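You operate a simulated robot arm through the tools that you are given. There is no shell and no other tool. Be economical: measure what you need, move in short steps, check, and stop when the job is done.

You run a simulated robot arm. Do the job below in one go: nothing can be reset, and whatever is moved stays where it is left.

Task
Put things in order on the top of the pine table. At the end: the white charger stands on top of the black cordless mouse; two of the sugar lumps from the top of the pine table are in the shallow yellow tin; the ink bottle stands where the white charger stood; the blue battery pack stands where the ink bottle stood; whatever was shut is shut again. Leave all else as you found it, and nothing knocked over.

It is judged by the outcome, as a careful person would: the job done as asked, and still so three seconds after it is handed in. It fails if anything else is knocked over, pushed out of place, dropped, spilled or broken.

Robot
A 6-joint arm with a two-finger parallel gripper, fixed in place. Base frame: the origin is at the foot of the arm, x ahead of it, y to its left, z up; the work surface is at about z = 0. Lengths are in m, angles in rad, forces in N, time in s.
With the tool pointing down near the work surface it reaches from about 0.14 to 0.58 m from the base axis. Its first joint turns from -1.152 to 1.152 rad. Payload 2.1 kg.
The tool frame sits at the grasp point between the pads (the TCP): z along the fingers, y along the line on which they close. The tips reach 0.03 m beyond it. Largest opening 0.094 m; finger width 0.028, thickness 0.01; the body of the gripper, 0.05 by 0.096 m, starts 0.055 m behind the TCP.
Orientation is told as [roll, pitch, yaw] about the base's x, y, z axes, in that order, counted from this pose: with the fingers straight down and closing along the base's y, the tool's x points along the base's -x, its y along +y and its z along -z.

Tools
- The arm moves only by the tool jog_arm. Its argument "rows" is a list that holds one entry, the list of rows, each a list of 7 numbers: the gripper command, from -1 (shut) to 1 (fully open), values between in proportion, then the shift along the tool's x, y, z in units of 30 mm (1.0 is 30 mm), then the turn, a rotation vector about the tool's x, y, z in units of 6 degrees (1.0 is 6 degrees). In form: [[[jaw, x, y, z, wx, wy, wz], ...]]. A call has 1 to 8 rows; each row shifts and turns the commanded pose from where the row before left it, along the tool's axes as they then stand. A call with a number of a shift or a turn outside -1 to 1 is refused whole. Rows are played at 5 a second. More than 0.05 m and 0.15 rad between two rows, or a gripper value outside its range, and nothing of the call is played. Where a pose cannot be reached the arm comes as near as it can. A force on the tool above 40 N (or 10 N above the force at the start of the call, whichever is more), or a blocked arm, ends the call early, and 0.2 s more pass. Each finger travels about 0.072 m/s and halts on what it meets, pressing with about 42 N; the grip force reading is that of the motor and also rises with nothing between the fingers. The clock runs only during rows and for 0.2 s after the last one: add rows that do not move to give the fingers time. It gives the time, the measured TCP pose, the force on the tool (base axes), the opening and the grip force at its end, in the units of the frame above (readings bear some noise).
- Cameras (640 x 400 px; columns grow to the right, rows downward): "scene" is fixed at [0.0667, -0.375, 0.4929]; the picture's right is [0.67, -0.74, 0.00], its down [-0.44, -0.40, -0.80] and it looks along [0.60, 0.54, -0.60] (base axes); focal length 258 px, centre (320, 200). "wrist" rides on the gripper at [-0.037, 0, -0.058] in the tool frame; the picture's right is [0.00, -1.00, 0.00], its down [0.97, 0.00, -0.24] and it looks along [0.24, 0.00, 0.97] (tool axes); focal length 218 px, centre (320, 200). There is no depth. A picture from a camera that has moved, and an enlarged one, comes with that camera's place and axes in the base frame and with its lens. The place of the scene camera against the robot may be out by one fixed shift of up to 0.018 m in any direction.
- camera(camera): a new picture of that camera. No time passes.
- close_up(camera, box): a new picture of the part [left, top, right, bottom] of that camera's present view, enlarged. No time passes.
- job_done(): hands the job in; it is judged then, once.

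Go step by step. Nothing tells you positions but the pictures and the camera data: compare them with the known pose of the tool, close in by small moves and look again before you grip or let go. The budget is 120 turns and 76 pictures, counting those below and the enlarged ones. Unless the task says otherwise, let go and move clear before handing in, and close with one line.

The tools are called as a command line: name --argument value ..., lists and objects as JSON in quotes. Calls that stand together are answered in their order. jog_arm: Moves the arm, as the interface text tells. Its arguments: {"type":"object","properties":{"rows":{"type":"array"}},"required":["rows"]} The other tools are called the same way: camera (camera) takes a picture; close_up (camera, box) takes an enlarged picture of a part of a camera's view; job_done () hands the job in.

At the start:

```text
time: 0.0
tool_pos: [0.2695, -0.2457, 0.2883]
orientation: [-0.002, -0.001, 0.0]
force: [0.3, 0.0, 0.4]
grip_width: 0.094
gripper_force: 0.0
```

scene: 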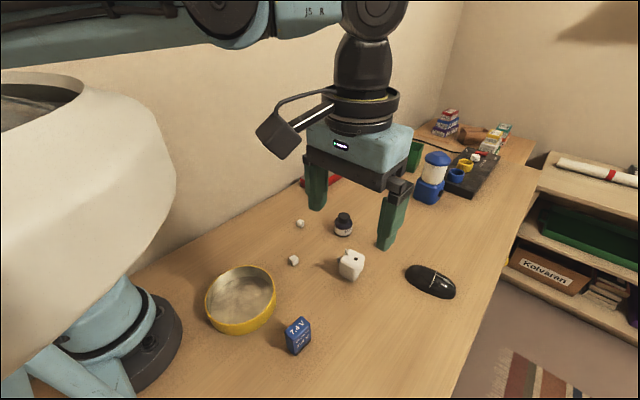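
wrist: 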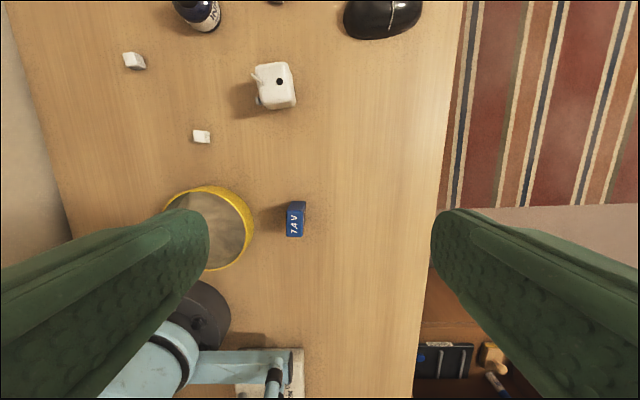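

I see the tin, battery pack, charger, mouse, ink bottle and two sugar lumps near the arm. I'll take enlarged views before moving.

close_up --camera "scene" --box '[180, 180, 500, 380]'

close_up --camera "scene" --box '[380, 90, 560, 210]'

close_up --camera "wrist" --box '[100, 0, 440, 260]'

```text
2.00 times, centred on (340, 280) of scene
camera zoom: at [0.0667, -0.375, 0.4929], right [0.67, -0.74, 0.0], down [-0.44, -0.4, -0.8], along [0.6, 0.54, -0.6], focal length 516 px, centre (280, 40)
```

zoom: 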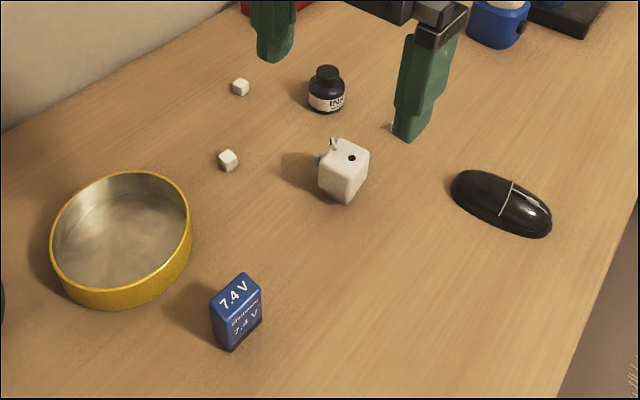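

```text
3.33 times, centred on (470, 150) of scene
camera zoom: at [0.0667, -0.375, 0.4929], right [0.67, -0.74, 0.0], down [-0.44, -0.4, -0.8], along [0.6, 0.54, -0.6], focal length 860 px, centre (-180, 367)
```

zoom: 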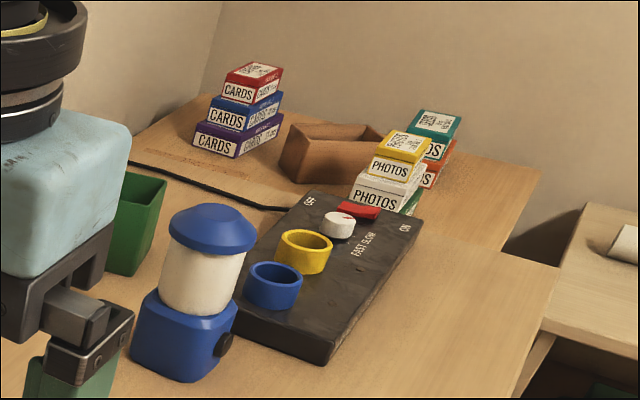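

```text
1.54 times, centred on (270, 130) of wrist
camera zoom: at [0.3064, -0.2462, 0.3466], right [0.0, -1.0, 0.0], down [-0.97, 0.0, 0.24], along [-0.24, 0.0, -0.97], focal length 336 px, centre (397, 308)
```

zoom: 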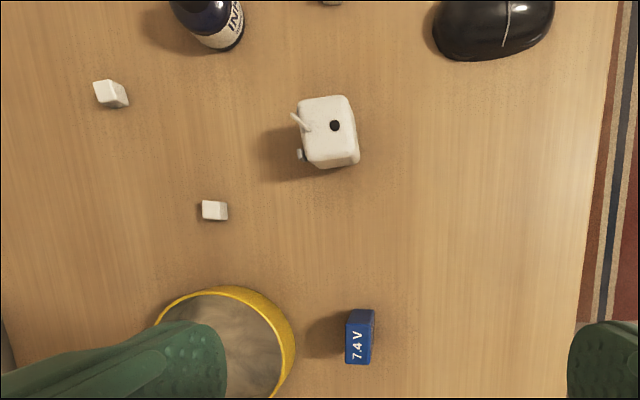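

Three lumps are on the table (one beyond the charger), and the charger has a plug and flip prongs on its side. I'll move over the middle for an overview.

jog_arm --rows '[[[1, -1, 0.9, 0, 0, 0, 0], [1, -1, 0.9, 0, 0, 0, 0], [1, -1, 0.9, 0, 0, 0, 0], [1, -0.6, 0.5, 0, 0, 0, 0], [1, 0, 0, 0, 0, 0, 0]]]'

camera --camera "wrist"

camera --camera "scene"

```text
time: 1.2
tool_pos: [0.3777, -0.1497, 0.2886]
orientation: [0.0, -0.003, 0.001]
force: [-0.3, -0.1, -0.2]
grip_width: 0.0943
gripper_force: 0.1
```

```text
70 pictures are left
camera wrist: at [0.4142, -0.1498, 0.3471], right [0.0, -1.0, 0.0], down [-0.97, 0.0, 0.24], along [-0.24, 0.0, -0.97], focal length 218 px, centre (320, 200)
```

wrist: 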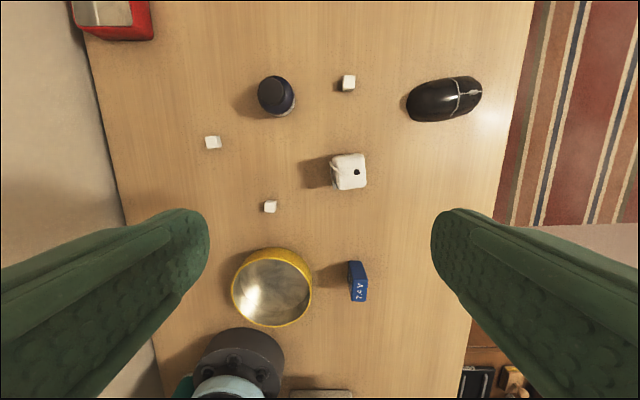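

```text
69 pictures are left
```

scene: 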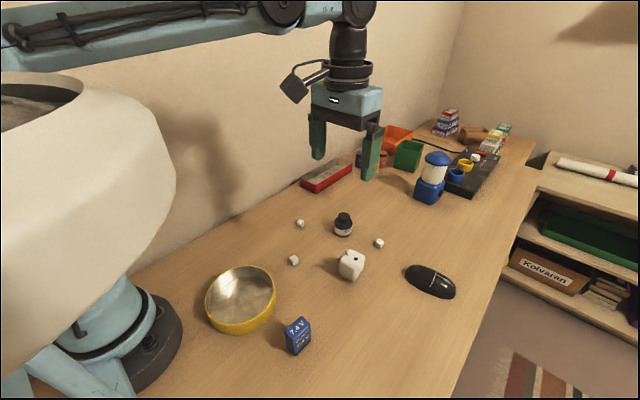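

The overview places the lumps at about (0.318,-0.069), (0.420,0.014), (0.503,-0.19), tin centre ~(0.17,-0.06), charger (0.378,-0.193), ink (0.478,-0.093), battery (0.203,-0.21), mouse (0.478,-0.322). First I go above the nearest lump.

jog_arm --rows '[[[0.2, 1, 0.9, 0, 0, 0, 0], [0, 1, 0.9, 0, 0, 0, 0], [-0.1, 0, 0.9, 1, 0, 0, 0], [-0.1, 0, 0, 1, 0, 0, 0], [-0.1, 0, 0, 1, 0, 0, 0], [-0.1, 0, 0, 1, 0, 0, 0], [-0.1, 0, 0, 1, 0, 0, 0], [-0.1, 0, 0, 0.8, 0, 0, 0]]]'

camera --camera "wrist"

```text
time: 3.0
tool_pos: [0.3164, -0.0687, 0.115]
orientation: [0.0, -0.001, -0.001]
force: [0.4, -1.6, -0.7]
grip_width: 0.0423
gripper_force: 0.1
```

```text
68 pictures are left
camera wrist: at [0.3535, -0.0684, 0.1729], right [0.0, -1.0, 0.0], down [-0.97, 0.0, 0.24], along [-0.24, 0.0, -0.97], focal length 218 px, centre (320, 200)
```

wrist: 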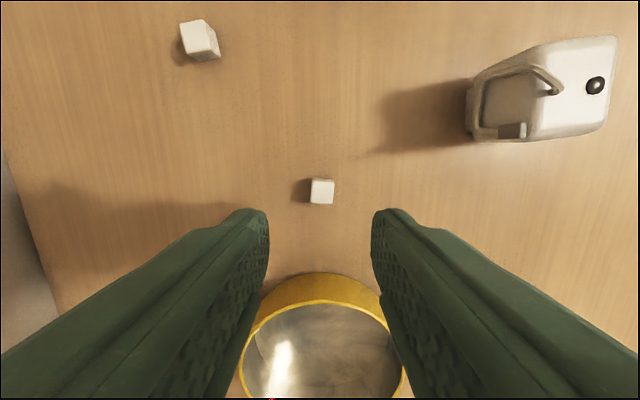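

The lump is almost under the TCP, about 4 mm ahead. I descend and grip.

jog_arm --rows '[[[-0.1, -0.15, 0, 0.9, 0, 0, 0], [-0.1, 0, 0, 0.9, 0, 0, 0], [-0.1, 0, 0, 0.85, 0, 0, 0], [-0.1, 0, 0, 0, 0, 0, 0], [-0.8, 0, 0, 0, 0, 0, 0], [-0.8, 0, 0, 0, 0, 0, 0], [-0.8, 0, 0, 0, 0, 0, 0]]]'

camera --camera "wrist"

```text
time: 4.6
tool_pos: [0.3221, -0.0688, 0.0361]
orientation: [0.0, 0.0, 0.002]
force: [-0.5, 0.3, -0.2]
grip_width: 0.0119
gripper_force: 42.3
```

```text
67 pictures are left
camera wrist: at [0.3592, -0.0688, 0.0928], right [0.0, -1.0, 0.0], down [-0.97, 0.0, 0.24], along [-0.24, 0.0, -0.97], focal length 218 px, centre (320, 200)
```

wrist: 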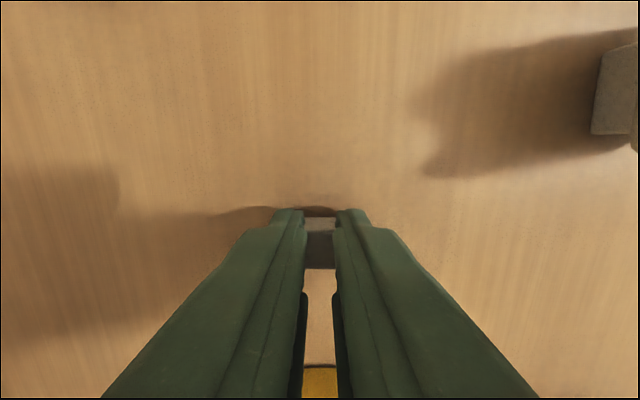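

Lump gripped (12 mm). I lift it and carry it over the tin.

jog_arm --rows '[[[-1, 0, 0, -1, 0, 0, 0], [-1, 0, 0, -1, 0, 0, 0], [-1, 0, 0, -1, 0, 0, 0], [-1, 1, 0, 0, 0, 0, 0], [-1, 1, 0, 0, 0, 0, 0], [-1, 1, 0, 0, 0, 0, 0], [-1, 1, 0, 0, 0, 0, 0], [-1, 0.9, 0, 0, 0, 0, 0]]]'

camera --camera "wrist"

camera --camera "scene"

```text
time: 6.4
tool_pos: [0.1744, -0.0676, 0.1252]
orientation: [0.0, 0.0, 0.0]
force: [0.4, 0.1, 0.8]
grip_width: 0.0113
gripper_force: 41.9
```

```text
66 pictures are left
camera wrist: at [0.212, -0.0675, 0.1833], right [0.0, -1.0, 0.0], down [-0.97, 0.0, 0.24], along [-0.24, 0.0, -0.97], focal length 218 px, centre (320, 200)
```

wrist: 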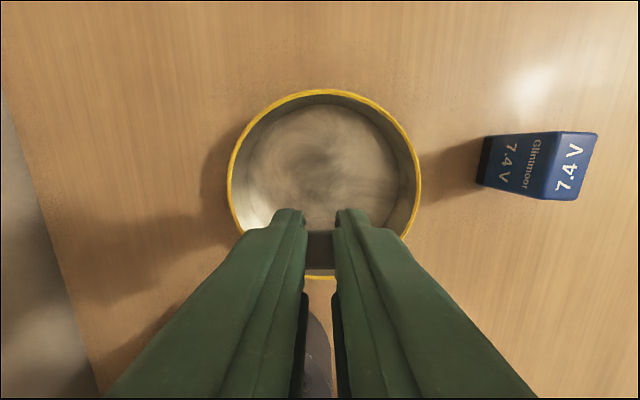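

```text
65 pictures are left
```

scene: 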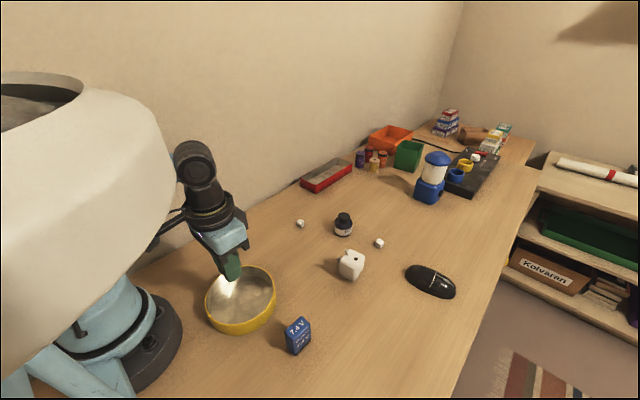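

The tin's centre is (0.178,-0.071), radius 0.07. I lower the lump slightly left of centre, let go and lift.

jog_arm --rows '[[[-1, 0, 0.6, 0.8, 0, 0, 0], [-1, 0, 0, 0.8, 0, 0, 0], [-1, 0, 0, 0.8, 0, 0, 0], [-1, 0, 0, 0.38, 0, 0, 0], [-0.4, 0, 0, 0, 0, 0, 0], [-0.4, 0, 0, 0, 0, 0, 0], [-0.4, 0, 0, -1, 0, 0, 0], [-0.4, 0, 0, -1, 0, 0, 0]]]'

camera --camera "wrist"

```text
time: 8.2
tool_pos: [0.1757, -0.0518, 0.1011]
orientation: [0.001, -0.001, 0.001]
force: [0.0, 0.2, -0.5]
grip_width: 0.0279
gripper_force: 0.1
```

```text
64 pictures are left
camera wrist: at [0.2127, -0.0511, 0.1597], right [0.0, -1.0, 0.0], down [-0.97, 0.0, 0.24], along [-0.24, 0.0, -0.97], focal length 218 px, centre (320, 200)
```

wrist: 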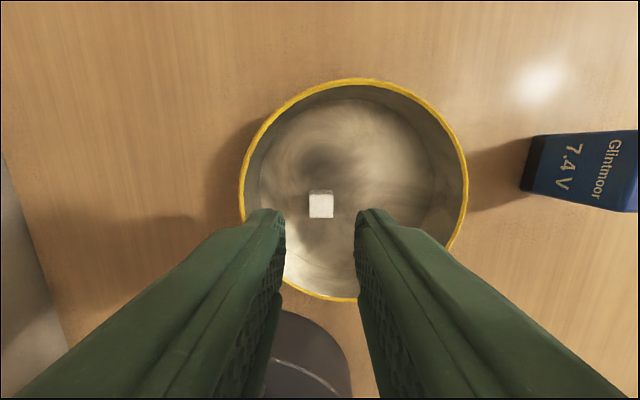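

First lump is in the tin. Now to the second lump near (0.420, 0.014).

jog_arm --rows '[[[-0.1, -1, 0.3, -0.3, 0, 0, 0], [-0.1, -1, 0.3, 0, 0, 0, 0], [-0.1, -1, 0.3, 0, 0, 0, 0], [-0.1, -1, 0.3, 0, 0, 0, 0], [-0.1, -1, 0.3, 0, 0, 0, 0], [-0.1, -1, 0.3, 0, 0, 0, 0], [-0.1, -1, 0.3, 0, 0, 0, 0], [-0.1, -1, 0.1, 0, 0, 0, 0]]]'

camera --camera "wrist"

```text
time: 10.0
tool_pos: [0.4155, 0.0142, 0.1113]
orientation: [0.0, 0.001, -0.001]
force: [0.3, 1.1, -0.5]
grip_width: 0.0422
gripper_force: 0.0
```

```text
63 pictures are left
camera wrist: at [0.4533, 0.0141, 0.1699], right [0.0, -1.0, 0.0], down [-0.97, 0.0, 0.24], along [-0.24, 0.0, -0.97], focal length 218 px, centre (320, 200)
```

wrist: 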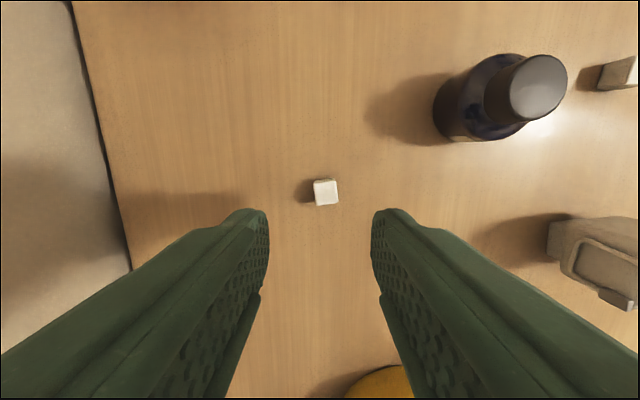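

The lump is 5 mm ahead and 4 mm right of the TCP. I descend, grip and lift.

jog_arm --rows '[[[-0.1, -0.17, -0.15, 0.9, 0, 0, 0], [-0.1, 0, 0, 0.9, 0, 0, 0], [-0.1, 0, 0, 0.72, 0, 0, 0], [-0.1, 0, 0, 0, 0, 0, 0], [-0.9, 0, 0, 0, 0, 0, 0], [-0.9, 0, 0, 0, 0, 0, 0], [-0.9, 0, 0, 0, 0, 0, 0], [-1, 0, 0, -1, 0, 0, 0]]]'

jog_arm --rows '[[[-1, 0, 0, -1, 0, 0, 0], [-1, 0, 0, -1, 0, 0, 0], [-1, 1, -0.4, 0, 0, 0, 0], [-1, 1, -0.4, 0, 0, 0, 0], [-1, 1, -0.4, 0, 0, 0, 0], [-1, 1, -0.4, 0, 0, 0, 0], [-1, 1, -0.4, 0, 0, 0, 0], [-1, 1, -0.4, 0, 0, 0, 0]]]'

camera --camera "wrist"

```text
time: 11.8
tool_pos: [0.4196, 0.0092, 0.0653]
orientation: [-0.001, 0.001, -0.001]
force: [1.5, 0.8, -0.6]
grip_width: 0.0116
gripper_force: 42.2
```

```text
time: 13.6
tool_pos: [0.2399, -0.0621, 0.1251]
orientation: [0.0, 0.0, 0.001]
force: [-0.4, -0.1, 1.2]
grip_width: 0.0115
gripper_force: 41.7
```

```text
62 pictures are left
camera wrist: at [0.276, -0.0618, 0.1828], right [0.0, -1.0, 0.0], down [-0.97, 0.0, 0.24], along [-0.24, 0.0, -0.97], focal length 218 px, centre (320, 200)
```

wrist: 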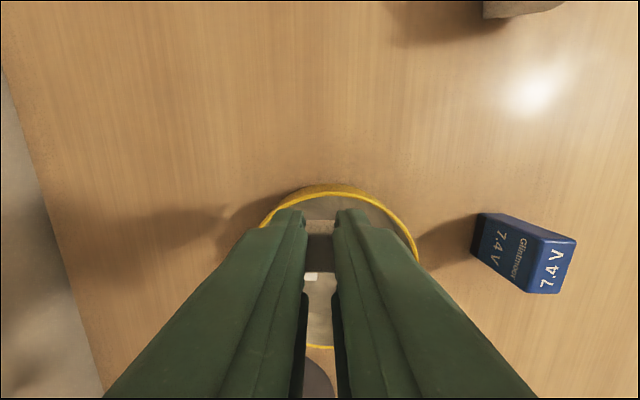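

Second lump is held. I put it in the tin to the right of the first one.

jog_arm --rows '[[[-1, 0.95, -0.6, 0, 0, 0, 0], [-1, 0.9, -0.4, 0, 0, 0, 0], [-1, 0, 0, 0.9, 0, 0, 0], [-1, 0, 0, 0.9, 0, 0, 0], [-1, 0, 0, 0.93, 0, 0, 0], [-0.4, 0, 0, 0, 0, 0, 0], [-0.4, 0, 0, 0, 0, 0, 0], [-0.4, 0, 0, -1, 0, 0, 0]]]'

jog_arm --rows '[[[-0.4, 0, 0, -1, 0, 0, 0], [-0.4, 0, 0, -1, 0, 0, 0], [-0.4, 0, 0, -1, 0, 0, 0], [0.2, 0, -1, 0, 0, 0, 0], [0.2, 0, -1, 0, 0, 0, 0], [0.2, 0, -1, 0, 0, 0, 0], [0.2, 0, -0.8, 0, 0, 0, 0]]]'

camera --camera "wrist"

camera --camera "scene"

```text
time: 15.4
tool_pos: [0.1841, -0.0932, 0.0737]
orientation: [0.001, 0.0, -0.002]
force: [-0.9, -0.4, -0.2]
grip_width: 0.0281
gripper_force: 0.2
```

```text
time: 17.0
tool_pos: [0.1828, -0.207, 0.1637]
orientation: [0.001, -0.002, 0.001]
force: [-0.5, 0.2, 0.1]
grip_width: 0.0564
gripper_force: 0.1
```

```text
61 pictures are left
camera wrist: at [0.2198, -0.2068, 0.2207], right [0.0, -1.0, 0.0], down [-0.97, 0.0, 0.24], along [-0.24, 0.0, -0.97], focal length 218 px, centre (320, 200)
```

wrist: 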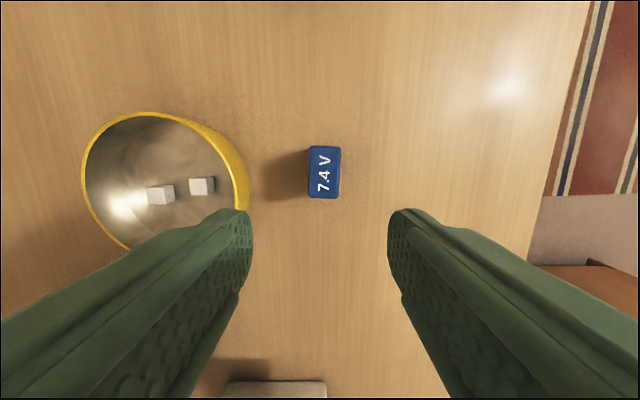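

```text
60 pictures are left
```

scene: 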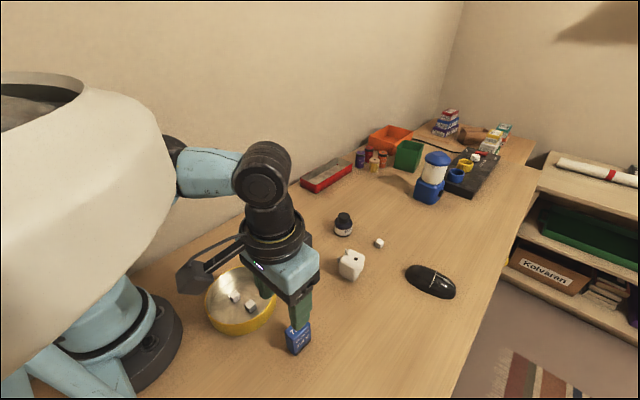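

Two lumps are in the tin. Next the charger: I move above it for a close look.

jog_arm --rows '[[[0.6, -1, 0, -0.2, 0, 0, 0], [0.6, -1, 0, 0, 0, 0, 0], [0.6, -1, 0, 0, 0, 0, 0], [0.6, -1, 0, 0, 0, 0, 0], [0.6, -1, 0.3, 0, 0, 0, 0], [0.6, -1, 0.2, 0, 0, 0, 0], [0.6, -0.3, 0, 0, 0, 0, 0], [0.6, 0, 0, 0, 0, 0, 0]]]'

camera --camera "wrist"

close_up --camera "scene" --box '[290, 190, 490, 315]'

```text
time: 18.8
tool_pos: [0.3756, -0.1898, 0.1694]
orientation: [0.0, 0.0, 0.001]
force: [0.1, 0.0, -0.3]
grip_width: 0.0752
gripper_force: 0.0
```

```text
59 pictures are left
camera wrist: at [0.4122, -0.1896, 0.2283], right [0.0, -1.0, 0.0], down [-0.97, 0.0, 0.24], along [-0.24, 0.0, -0.97], focal length 218 px, centre (320, 200)
```

wrist: 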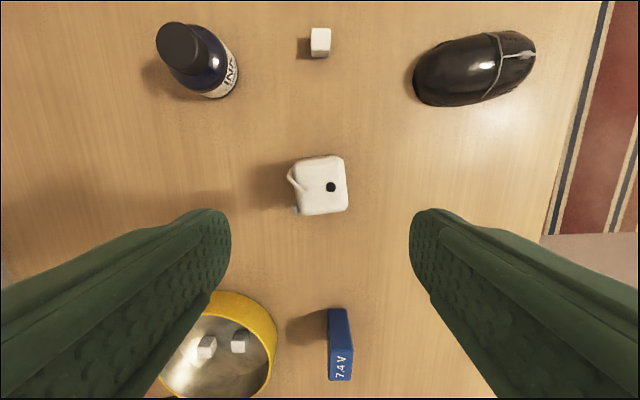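

```text
3.20 times, centred on (390, 252) of scene
camera zoom: at [0.0667, -0.375, 0.4929], right [0.67, -0.74, 0.0], down [-0.44, -0.4, -0.8], along [0.6, 0.54, -0.6], focal length 826 px, centre (96, 32)
```

zoom: 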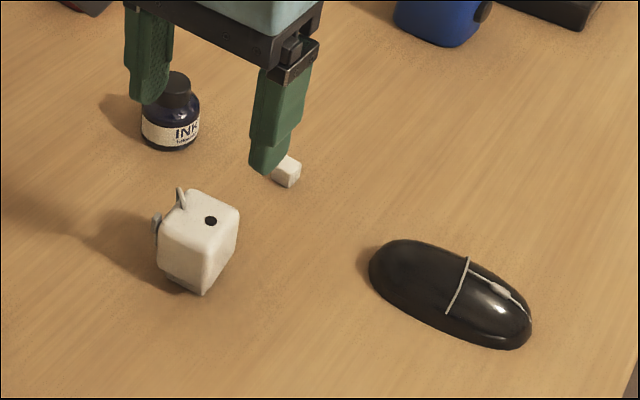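

The charger's prongs are on its +y side, so I should grip it along x (turning the wrist by 90°). A closer look first.

close_up --camera "wrist" --box '[240, 130, 400, 230]'

close_up --camera "scene" --box '[320, 230, 400, 290]'

close_up --camera "wrist" --box '[400, 20, 560, 120]'

```text
4.00 times, centred on (320, 180) of wrist
camera zoom: at [0.4122, -0.1896, 0.2283], right [0.0, -1.0, 0.0], down [-0.97, 0.0, 0.24], along [-0.24, 0.0, -0.97], focal length 873 px, centre (320, 280)
```

zoom: 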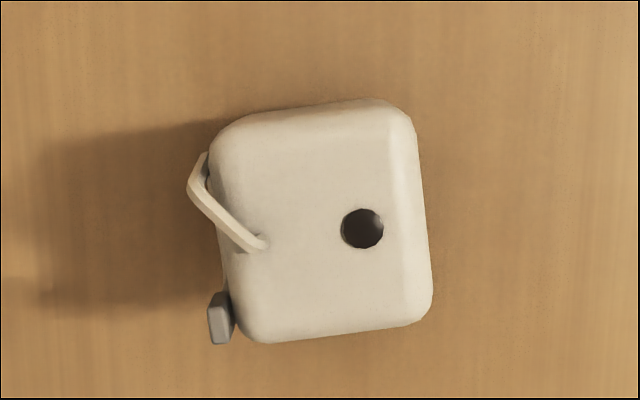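

```text
6.67 times, centred on (360, 260) of scene
camera zoom: at [0.0667, -0.375, 0.4929], right [0.67, -0.74, 0.0], down [-0.44, -0.4, -0.8], along [0.6, 0.54, -0.6], focal length 1720 px, centre (53, -200)
```

zoom: 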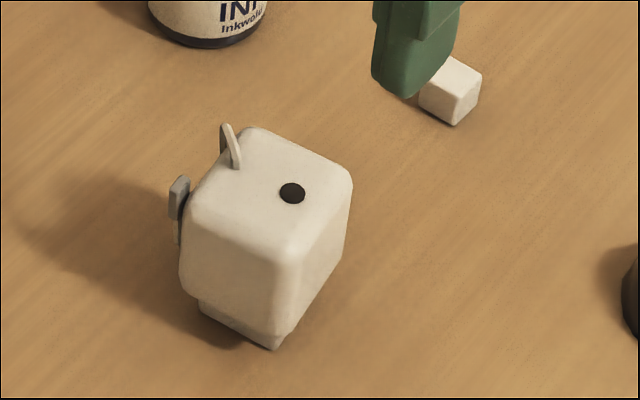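

```text
4.00 times, centred on (480, 70) of wrist
camera zoom: at [0.4122, -0.1896, 0.2283], right [0.0, -1.0, 0.0], down [-0.97, 0.0, 0.24], along [-0.24, 0.0, -0.97], focal length 873 px, centre (-320, 720)
```

zoom: 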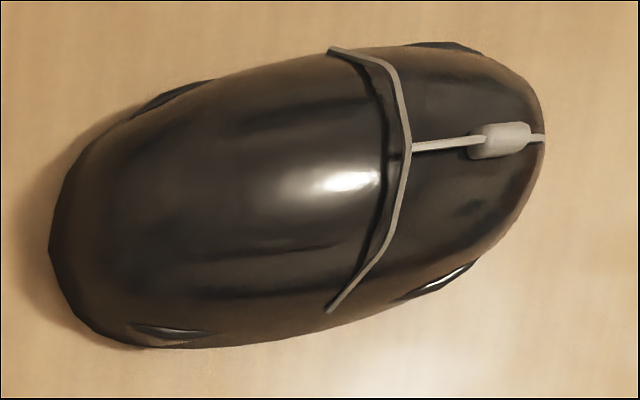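

The charger is about 0.042 square and 0.06 high, centred near (0.382,-0.190), turned about +6°. I rotate the wrist by about -84° to grip its prong-free faces.

jog_arm --rows '[[[0.8, -0.22, 0, 0, 0, 0, 1], [0.8, 0, 0, 0, 0, 0, 1], [0.8, 0, 0, 0, 0, 0, 1], [0.8, 0, 0, 0, 0, 0, 1], [0.8, 0, 0, 0, 0, 0, 1], [0.8, 0, 0, 0, 0, 0, 1], [0.8, 0, 0, 0, 0, 0, 1], [0.8, 0, 0, 0, 0, 0, 1]]]'

jog_arm --rows '[[[0.8, 0, 0, 0, 0, 0, 1], [0.8, 0, 0, 0, 0, 0, 1], [0.8, 0, 0, 0, 0, 0, 1], [0.8, 0, 0, 0, 0, 0, 1], [0.8, 0, 0, 0, 0, 0, 1], [0.8, 0, 0, 0, 0, 0, 0.9], [0.8, 0, 0, 0, 0, 0, 0]]]'

camera --camera "wrist"

```text
time: 20.6
tool_pos: [0.3803, -0.1905, 0.1689]
orientation: [-0.001, 0.0, -0.84]
force: [-0.4, 0.2, 0.2]
grip_width: 0.0845
gripper_force: 0.1
```

```text
time: 22.2
tool_pos: [0.3809, -0.1911, 0.1694]
orientation: [0.003, 0.0, -1.458]
force: [0.6, -0.6, 0.5]
grip_width: 0.0848
gripper_force: 0.0
```

```text
54 pictures are left
camera wrist: at [0.384, -0.2271, 0.2277], right [-0.99, -0.11, 0.0], down [-0.11, 0.96, 0.24], along [-0.03, 0.24, -0.97], focal length 218 px, centre (320, 200)
```

wrist: 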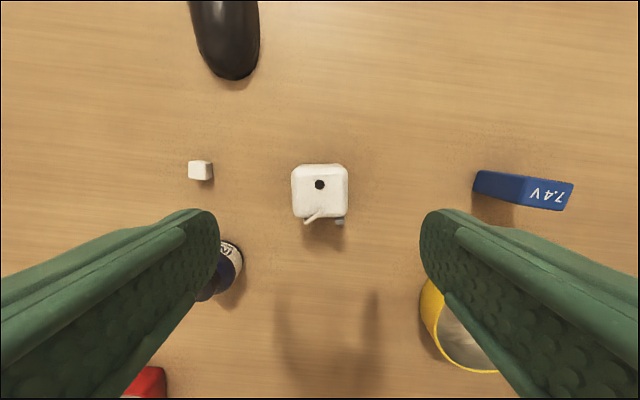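

The charger sits squarely between the fingers. I descend to z≈0.042 with jaw open, and check.

jog_arm --rows '[[[0.8, 0, 0, 1, 0, 0, 0], [0.8, 0, 0, 1, 0, 0, 0], [0.8, 0, 0, 1, 0, 0, 0], [0.8, 0, 0, 1, 0, 0, 0], [0.8, 0, 0, 0.23, 0, 0, 0], [0.8, 0, 0, 0, 0, 0, 0]]]'

camera --camera "wrist"

close_up --camera "scene" --box '[300, 200, 460, 300]'

```text
time: 23.6
tool_pos: [0.3794, -0.1925, 0.0414]
orientation: [0.002, -0.001, -1.456]
force: [0.4, 0.1, 0.4]
grip_width: 0.0847
gripper_force: 0.0
```

```text
53 pictures are left
camera wrist: at [0.384, -0.229, 0.0994], right [-0.99, -0.11, 0.0], down [-0.11, 0.96, 0.24], along [-0.03, 0.24, -0.97], focal length 218 px, centre (320, 200)
```

wrist: 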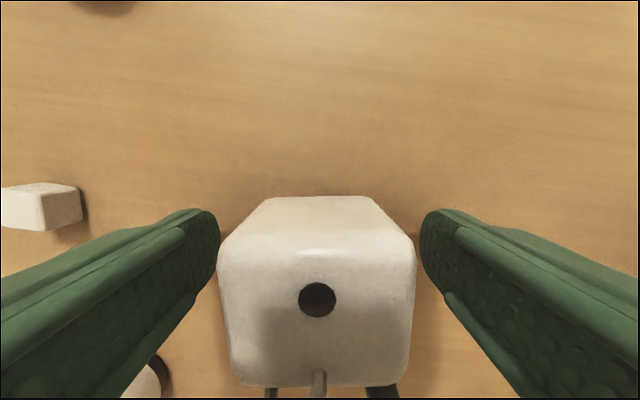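

```text
4.00 times, centred on (380, 250) of scene
camera zoom: at [0.0666, -0.375, 0.4929], right [0.67, -0.74, 0.0], down [-0.44, -0.4, -0.8], along [0.6, 0.54, -0.6], focal length 1032 px, centre (80, 0)
```

zoom: 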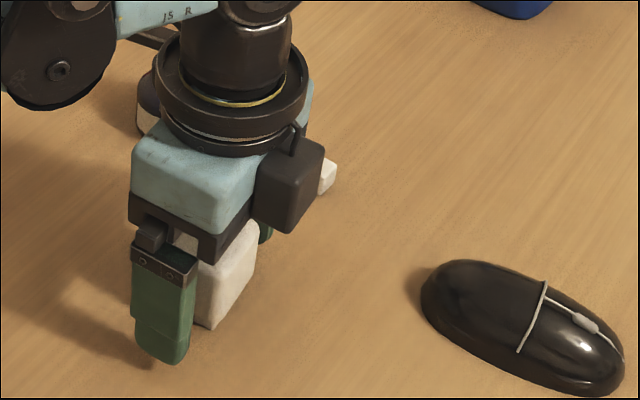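

Centred. I close on the charger and lift a little; its spot is recorded as (0.380,-0.191).

jog_arm --rows '[[[-1, 0, 0, 0, 0, 0, 0], [-1, 0, 0, 0, 0, 0, 0], [-1, 0, 0, 0, 0, 0, 0], [-1, 0, 0, 0, 0, 0, 0], [-1, 0, 0, -0.7, 0, 0, 0], [-1, 0, 0, -1, 0, 0, 0], [-1, 0, 0, -1, 0, 0, 0], [-1, 0, 0, 0, 0, 0, 0]]]'

camera --camera "wrist"

close_up --camera "scene" --box '[300, 180, 480, 300]'

```text
time: 25.4
tool_pos: [0.3808, -0.1902, 0.1254]
orientation: [0.002, 0.001, -1.455]
force: [0.1, 0.2, -0.8]
grip_width: 0.05
gripper_force: 42.1
```

```text
51 pictures are left
camera wrist: at [0.3847, -0.2276, 0.1817], right [-0.99, -0.11, 0.0], down [-0.11, 0.96, 0.24], along [-0.03, 0.24, -0.97], focal length 218 px, centre (320, 200)
```

wrist: 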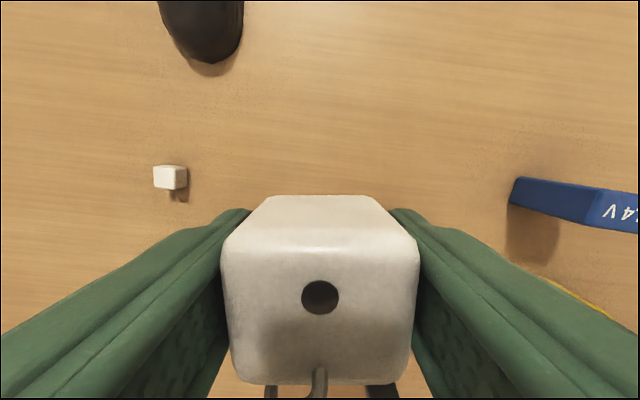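

```text
3.33 times, centred on (390, 240) of scene
camera zoom: at [0.0667, -0.375, 0.4929], right [0.67, -0.74, 0.0], down [-0.44, -0.4, -0.8], along [0.6, 0.54, -0.6], focal length 860 px, centre (87, 67)
```

zoom: 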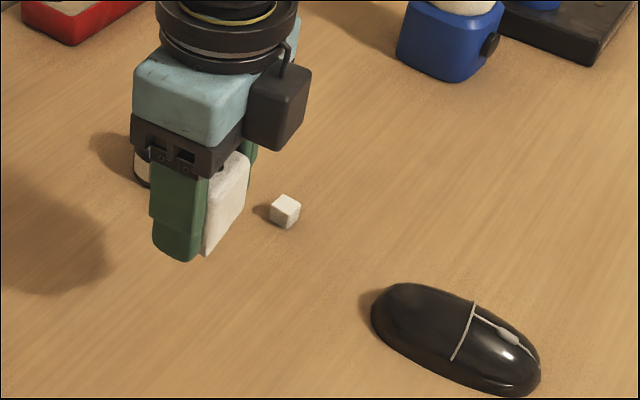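

The charger (50 mm wide) is held. Before placing I study the mouse's shape to find its highest flat point.

close_up --camera "scene" --box '[395, 250, 475, 310]'

jog_arm --rows '[[[-1, 0, 0, -0.5, 0, 0, 0], [-1, -1, 0.5, 0, 0, 0, 0], [-1, -1, 0.9, 0, 0, 0, 0], [-1, -0.7, 0.9, 0, 0, 0, 0], [-1, 0, 0, 0, 0, 0, 0]]]'

camera --camera "wrist"

```text
6.67 times, centred on (435, 280) of scene
camera zoom: at [0.0667, -0.375, 0.4929], right [0.67, -0.74, 0.0], down [-0.44, -0.4, -0.8], along [0.6, 0.54, -0.6], focal length 1720 px, centre (-447, -333)
```

zoom: 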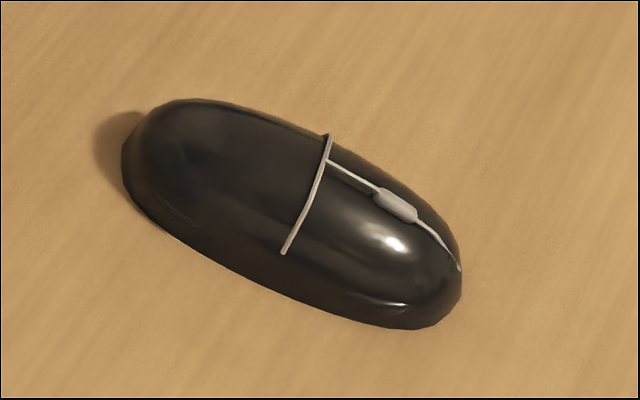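

```text
time: 26.6
tool_pos: [0.4603, -0.2645, 0.1401]
orientation: [0.0, 0.0, -1.457]
force: [0.2, 0.8, -1.1]
grip_width: 0.0497
gripper_force: 42.2
```

```text
48 pictures are left
camera wrist: at [0.4638, -0.3008, 0.1981], right [-0.99, -0.11, 0.0], down [-0.11, 0.96, 0.24], along [-0.03, 0.24, -0.97], focal length 218 px, centre (320, 200)
```

wrist: 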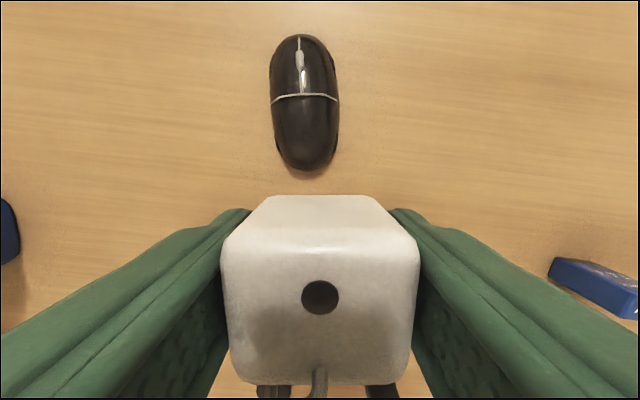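

The mouse is a dome about 0.109 × 0.055 m and ~0.026–0.035 high, centred near (0.479,-0.328). I need accurate centring, so I shift to line up with it and look closer.

jog_arm --rows '[[[-1, -0.72, 0.45, 0, 0, 0, 0], [-1, 0, 0, 0, 0, 0, 0], [-1, 0, 0, 0, 0, 0, 0]]]'

close_up --camera "wrist" --box '[240, 50, 400, 210]'

```text
time: 27.4
tool_pos: [0.4735, -0.2838, 0.1406]
orientation: [0.0, -0.001, -1.454]
force: [0.3, -0.7, -1.7]
grip_width: 0.0498
gripper_force: 41.8
```

```text
2.50 times, centred on (320, 130) of wrist
camera zoom: at [0.4789, -0.3214, 0.1986], right [-0.99, -0.11, 0.0], down [-0.11, 0.96, 0.24], along [-0.03, 0.24, -0.97], focal length 546 px, centre (320, 375)
```

zoom: 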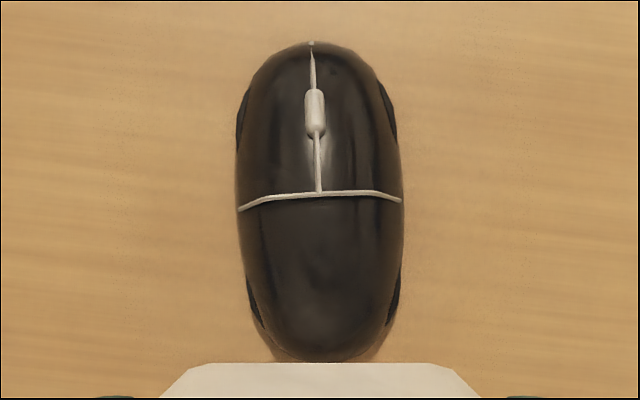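

The mouse's top is a flat plateau about 36 mm wide across, seam at (0.480,-0.334). I move over it to (0.479,-0.325) and lower part way.

jog_arm --rows '[[[-1, -0.7, 0, 0, 0, 0, 0], [-1, -0.66, 0, 0, 0, 0, 0], [-1, 0, 0, 0.9, 0, 0, 0], [-1, 0, 0, 0.9, 0, 0, 0], [-1, 0, 0, 0, 0, 0, 0]]]'

camera --camera "wrist"

close_up --camera "scene" --box '[380, 210, 500, 310]'

```text
time: 28.6
tool_pos: [0.4787, -0.3234, 0.0853]
orientation: [-0.001, 0.0, -1.456]
force: [0.5, 0.1, -1.1]
grip_width: 0.0495
gripper_force: 41.7
```

```text
46 pictures are left
camera wrist: at [0.4827, -0.3607, 0.1432], right [-0.99, -0.11, 0.0], down [-0.11, 0.96, 0.24], along [-0.03, 0.24, -0.97], focal length 218 px, centre (320, 200)
```

wrist: 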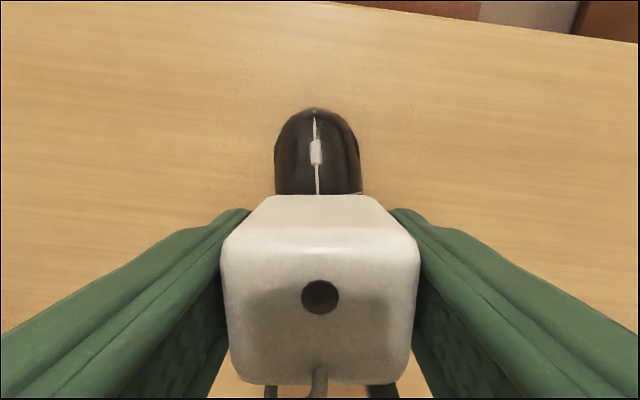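

```text
4.00 times, centred on (440, 260) of scene
camera zoom: at [0.0667, -0.375, 0.4929], right [0.67, -0.74, 0.0], down [-0.44, -0.4, -0.8], along [0.6, 0.54, -0.6], focal length 1032 px, centre (-160, -40)
```

zoom: 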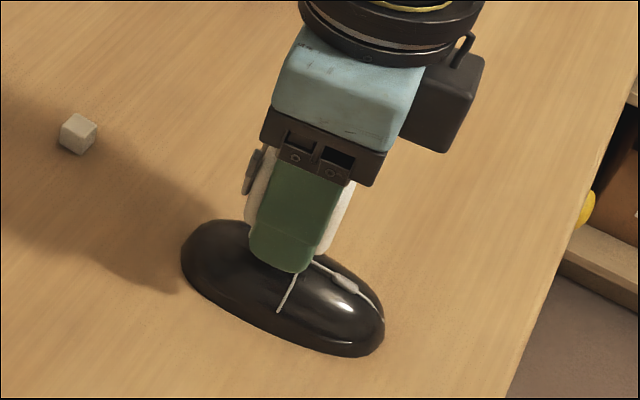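

Laterally aligned within about a millimetre. I lower gently until contact shows.

jog_arm --rows '[[[-1, 0, 0, 0.12, 0, 0, 0], [-1, 0, 0, 0.12, 0, 0, 0], [-1, 0, 0, 0, 0, 0, 0]]]'

```text
time: 29.4
tool_pos: [0.4778, -0.3243, 0.0781]
orientation: [0.002, 0.0, -1.456]
force: [-0.2, 0.2, -0.9]
grip_width: 0.0493
gripper_force: 42.3
```

jog_arm --rows '[[[-1, 0, 0, 0.08, 0, 0, 0], [-1, 0, 0, 0.07, 0, 0, 0], [-1, 0, 0, 0, 0, 0, 0]]]'

```text
time: 30.2
tool_pos: [0.4783, -0.3235, 0.0731]
orientation: [0.003, 0.001, -1.457]
force: [1.1, 0.7, 32.0]
grip_width: 0.0497
gripper_force: 42.4
```

Contact at TCP z≈0.0735. I ease off the pressing force before opening.

jog_arm --rows '[[[-1, 0, 0, -0.04, 0, 0, 0], [-1, 0, 0, 0, 0, 0, 0]]]'

close_up --camera "scene" --box '[380, 210, 500, 310]'

```text
time: 30.8
tool_pos: [0.478, -0.3248, 0.072]
orientation: [0.003, 0.0, -1.456]
force: [1.1, -0.2, 3.0]
grip_width: 0.0497
gripper_force: 41.9
```

```text
4.00 times, centred on (440, 260) of scene
camera zoom: at [0.0666, -0.3749, 0.4929], right [0.67, -0.74, 0.0], down [-0.44, -0.4, -0.8], along [0.6, 0.54, -0.6], focal length 1032 px, centre (-160, -40)
```

zoom: 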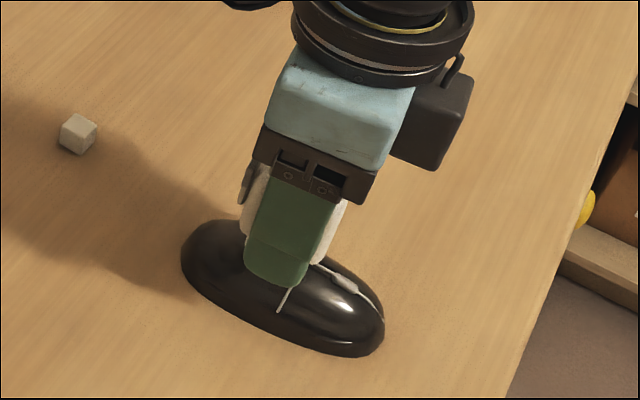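

Light contact (3 N). I open just slightly and check whether it stays standing.

jog_arm --rows '[[[0.12, 0, 0, 0, 0, 0, 0], [0.16, 0, 0, 0, 0, 0, 0], [0.2, 0, 0, 0, 0, 0, 0], [0.2, 0, 0, 0, 0, 0, 0]]]'

camera --camera "wrist"

close_up --camera "scene" --box '[380, 210, 500, 310]'

```text
time: 31.8
tool_pos: [0.4781, -0.3247, 0.0735]
orientation: [0.002, -0.001, -1.457]
force: [-0.2, 0.3, -0.3]
grip_width: 0.0565
gripper_force: 0.1
```

```text
43 pictures are left
camera wrist: at [0.4828, -0.3604, 0.1322], right [-0.99, -0.11, 0.0], down [-0.11, 0.96, 0.24], along [-0.03, 0.24, -0.97], focal length 218 px, centre (320, 200)
```

wrist: 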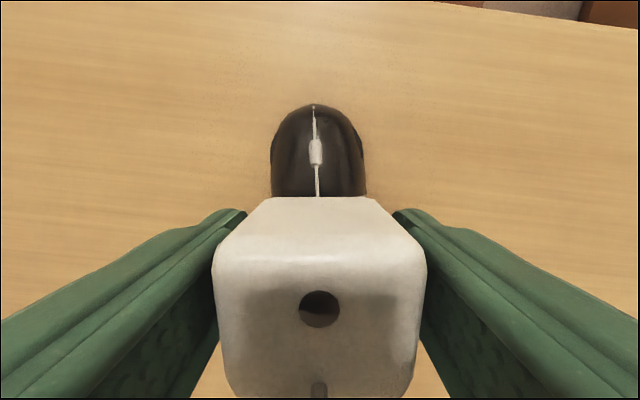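

```text
4.00 times, centred on (440, 260) of scene
camera zoom: at [0.0667, -0.375, 0.4929], right [0.67, -0.74, 0.0], down [-0.44, -0.4, -0.8], along [0.6, 0.54, -0.6], focal length 1032 px, centre (-160, -40)
```

zoom: 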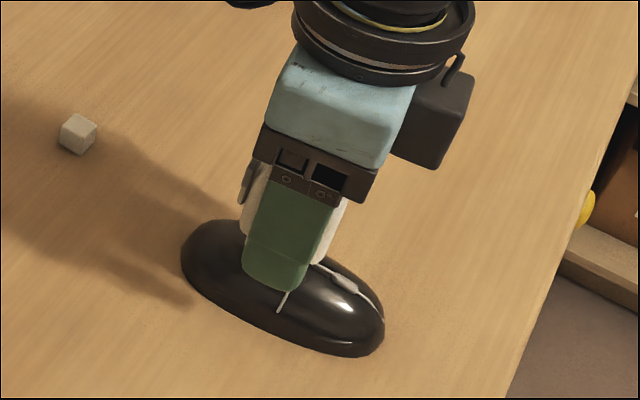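

It appears steady. I open further and look again.

jog_arm --rows '[[[0.3, 0, 0, 0, 0, 0, 0], [0.45, 0, 0, 0, 0, 0, 0], [0.6, 0, 0, 0, 0, 0, 0], [0.6, 0, 0, 0, 0, 0, 0], [0.6, 0, 0, 0, 0, 0, 0]]]'

camera --camera "wrist"

```text
time: 33.0
tool_pos: [0.4783, -0.3245, 0.0736]
orientation: [-0.001, -0.001, -1.456]
force: [0.1, -0.4, 0.2]
grip_width: 0.0753
gripper_force: 0.0
```

```text
41 pictures are left
camera wrist: at [0.4828, -0.3604, 0.1321], right [-0.99, -0.11, 0.0], down [-0.11, 0.96, 0.24], along [-0.03, 0.24, -0.97], focal length 218 px, centre (320, 200)
```

wrist: 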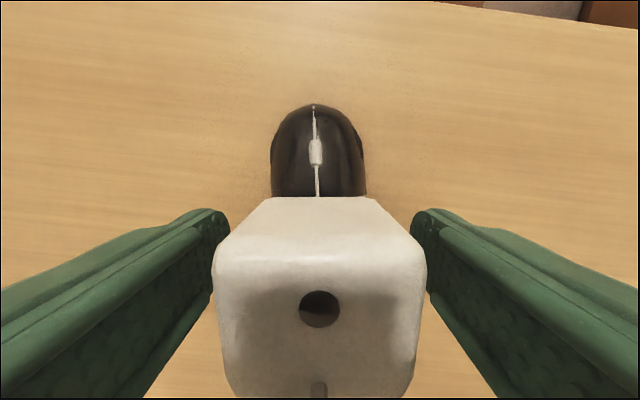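

The charger stands on the mouse. I raise straight up and check from above and with the scene camera.

jog_arm --rows '[[[0.7, 0, 0, -0.5, 0, 0, 0], [0.7, 0, 0, -1, 0, 0, 0], [0.7, 0, 0, -1, 0, 0, 0], [0.7, 0, 0, -1, 0, 0, 0], [0.7, 1, 0, 0, 0, 0, 0], [0.7, 1, 0, 0, 0, 0, 0], [0.7, 1, 0, 0, 0, 0, 0]]]'

camera --camera "wrist"

close_up --camera "scene" --box '[280, 190, 500, 310]'

```text
time: 34.6
tool_pos: [0.4607, -0.2287, 0.1751]
orientation: [0.0, -0.001, -1.453]
force: [0.7, 0.0, -0.6]
grip_width: 0.08
gripper_force: 0.0
out of reach, approached as far as the arm can: row 4
```

```text
40 pictures are left
camera wrist: at [0.466, -0.2652, 0.2331], right [-0.99, -0.12, 0.0], down [-0.11, 0.96, 0.24], along [-0.03, 0.24, -0.97], focal length 218 px, centre (320, 200)
```

wrist: 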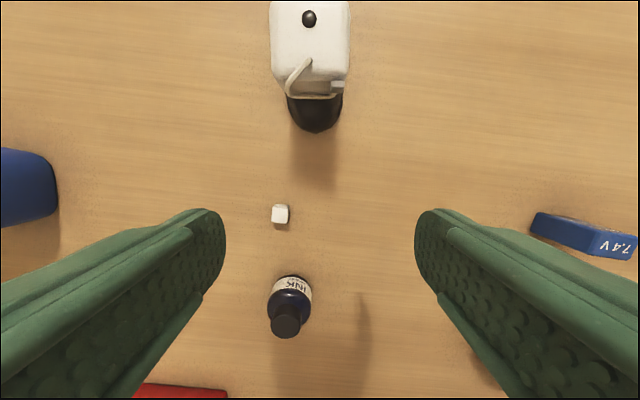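

```text
2.91 times, centred on (390, 250) of scene
camera zoom: at [0.0666, -0.375, 0.4929], right [0.67, -0.74, 0.0], down [-0.44, -0.4, -0.8], along [0.6, 0.54, -0.6], focal length 750 px, centre (116, 54)
```

zoom: 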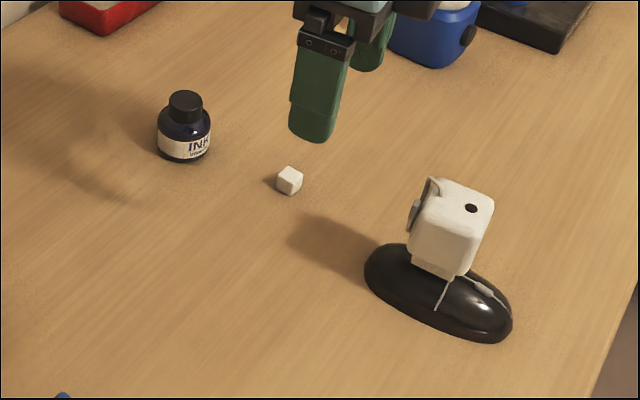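

The charger stands upright on the mouse. Next the ink bottle: I move above it.

jog_arm --rows '[[[0.7, 1, 0.3, 0, 0, 0, 0], [0.7, 1, 0.3, 0, 0, 0, 0], [0.7, 1, 0.3, 0, 0, 0, 0], [0.7, 1, 0.18, 0, 0, 0, 0], [0.7, 0.44, 0, 0, 0, 0, 0], [0.7, 0, 0, 0, 0, 0, 0]]]'

camera --camera "wrist"

```text
time: 36.0
tool_pos: [0.4778, -0.091, 0.1753]
orientation: [0.002, -0.001, -1.456]
force: [0.0, 0.3, -0.7]
grip_width: 0.0797
gripper_force: 0.0
```

```text
38 pictures are left
camera wrist: at [0.4825, -0.1289, 0.2329], right [-0.99, -0.11, 0.0], down [-0.11, 0.96, 0.24], along [-0.03, 0.24, -0.97], focal length 218 px, centre (320, 200)
```

wrist: 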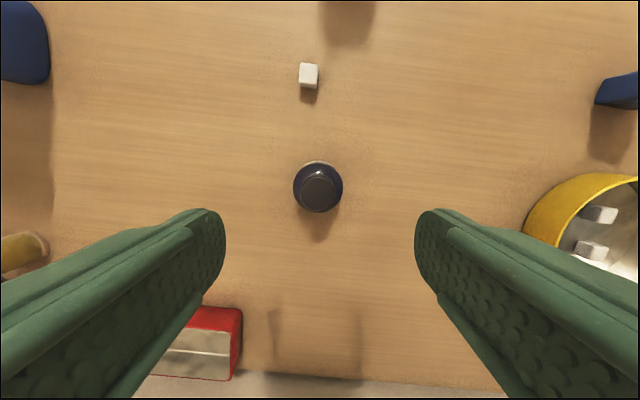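

Ink bottle at about (0.479,-0.0915), nearly under the TCP. I descend and grip the body.

jog_arm --rows '[[[0.7, 0, 0.05, 1, 0, 0, 0], [0.7, 0, 0, 1, 0, 0, 0], [0.7, 0, 0, 1, 0, 0, 0], [0.7, 0, 0, 0.9, 0, 0, 0], [0.7, 0, 0, 0.73, 0, 0, 0], [0.7, 0, 0, 0, 0, 0, 0]]]'

camera --camera "wrist"

```text
time: 37.4
tool_pos: [0.4797, -0.0909, 0.0374]
orientation: [0.002, 0.0, -1.456]
force: [0.8, -0.5, 0.1]
grip_width: 0.0799
gripper_force: 0.0
```

```text
37 pictures are left
camera wrist: at [0.4841, -0.1285, 0.0954], right [-0.99, -0.11, 0.0], down [-0.11, 0.96, 0.24], along [-0.03, 0.24, -0.97], focal length 218 px, centre (320, 200)
```

wrist: 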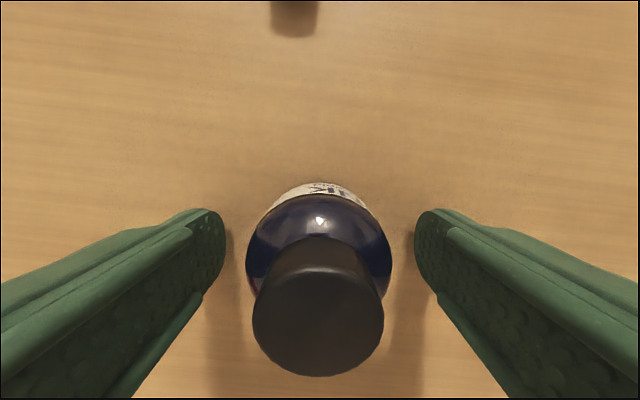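

Centred between the fingers. I grip, and lift.

jog_arm --rows '[[[-1, 0, 0, 0, 0, 0, 0], [-1, 0, 0, 0, 0, 0, 0], [-1, 0, 0, 0, 0, 0, 0], [-1, 0, 0, 0, 0, 0, 0], [-1, 0, 0, -0.5, 0, 0, 0], [-1, 0, 0, -1, 0, 0, 0], [-1, 0, 0, 0, 0, 0, 0]]]'

camera --camera "wrist"

close_up --camera "scene" --box '[280, 170, 420, 260]'

```text
time: 39.0
tool_pos: [0.4795, -0.0924, 0.0834]
orientation: [0.001, 0.0, -1.455]
force: [0.4, -0.3, -0.9]
grip_width: 0.0457
gripper_force: 42.5
```

```text
36 pictures are left
camera wrist: at [0.4838, -0.1291, 0.1411], right [-0.99, -0.11, 0.0], down [-0.11, 0.96, 0.24], along [-0.03, 0.24, -0.97], focal length 218 px, centre (320, 200)
```

wrist: 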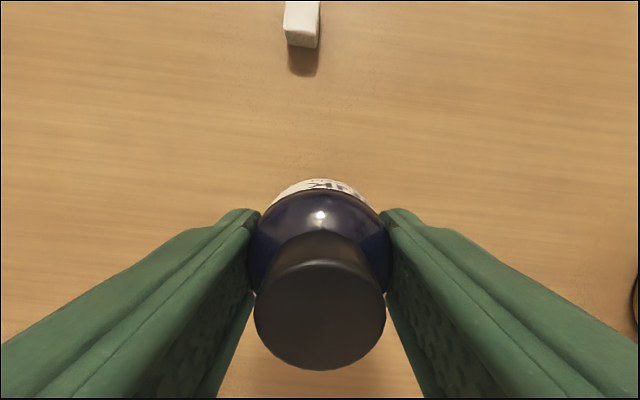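

```text
4.44 times, centred on (350, 215) of scene
camera zoom: at [0.0667, -0.375, 0.4929], right [0.67, -0.74, 0.0], down [-0.44, -0.4, -0.8], along [0.6, 0.54, -0.6], focal length 1147 px, centre (187, 133)
```

zoom: 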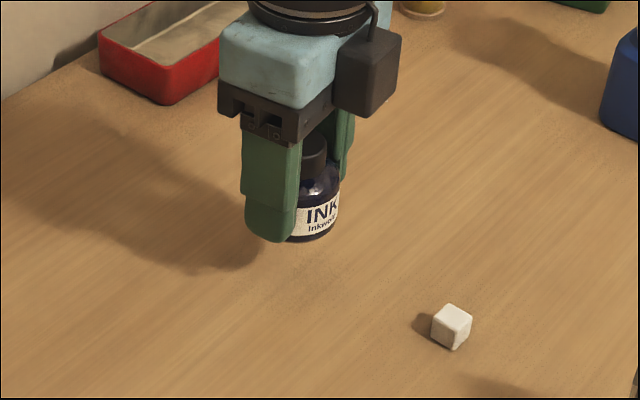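

Held firmly. I carry it to the charger's old spot (0.380,-0.190).

jog_arm --rows '[[[-1, 0, -0.9, 0, 0, 0, 0], [-1, -0.9, -0.9, 0, 0, 0, 0], [-1, -0.97, -0.97, 0, 0, 0, 0], [-1, -1, -0.9, 0, 0, 0, 0], [-1, 0, 0, 0.9, 0, 0, 0], [-1, 0, 0, 0, 0, 0, 0]]]'

camera --camera "wrist"

close_up --camera "scene" --box '[280, 190, 500, 310]'

```text
time: 40.4
tool_pos: [0.3784, -0.1913, 0.0527]
orientation: [0.002, 0.0, -1.457]
force: [-0.2, -0.1, -1.7]
grip_width: 0.046
gripper_force: 42.3
```

```text
34 pictures are left
camera wrist: at [0.3842, -0.2278, 0.1111], right [-0.99, -0.11, 0.0], down [-0.11, 0.96, 0.24], along [-0.03, 0.24, -0.97], focal length 218 px, centre (320, 200)
```

wrist: 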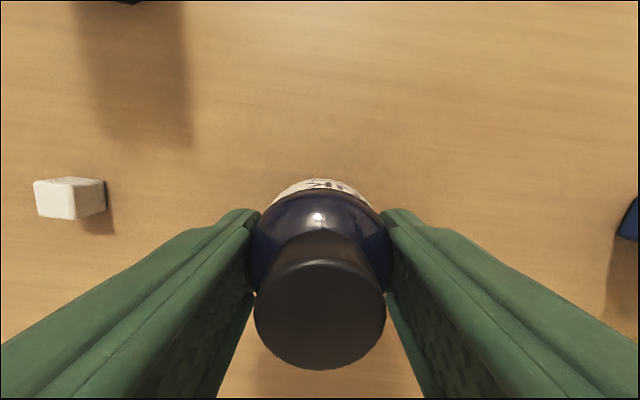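

```text
2.91 times, centred on (390, 250) of scene
camera zoom: at [0.0666, -0.375, 0.4929], right [0.67, -0.74, 0.0], down [-0.44, -0.4, -0.8], along [0.6, 0.54, -0.6], focal length 750 px, centre (116, 54)
```

zoom: 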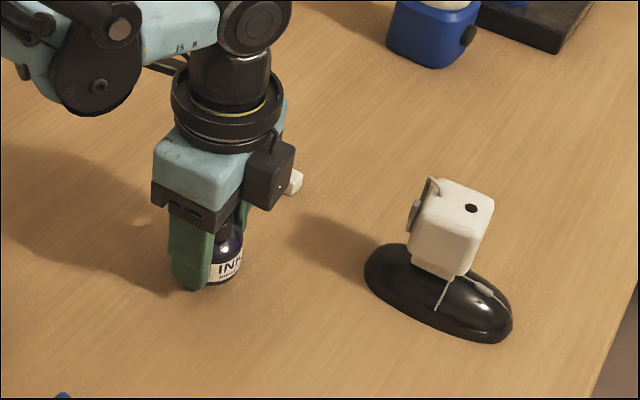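

I lower the bottle to the table.

jog_arm --rows '[[[-1, 0, 0, 0.3, 0, 0, 0], [-1, 0, 0, 0.18, 0, 0, 0], [-1, 0, 0, 0, 0, 0, 0]]]'

```text
time: 41.2
tool_pos: [0.3789, -0.1905, 0.0398]
orientation: [-0.001, -0.002, -1.457]
force: [0.0, -0.2, -1.4]
grip_width: 0.0461
gripper_force: 41.8
```

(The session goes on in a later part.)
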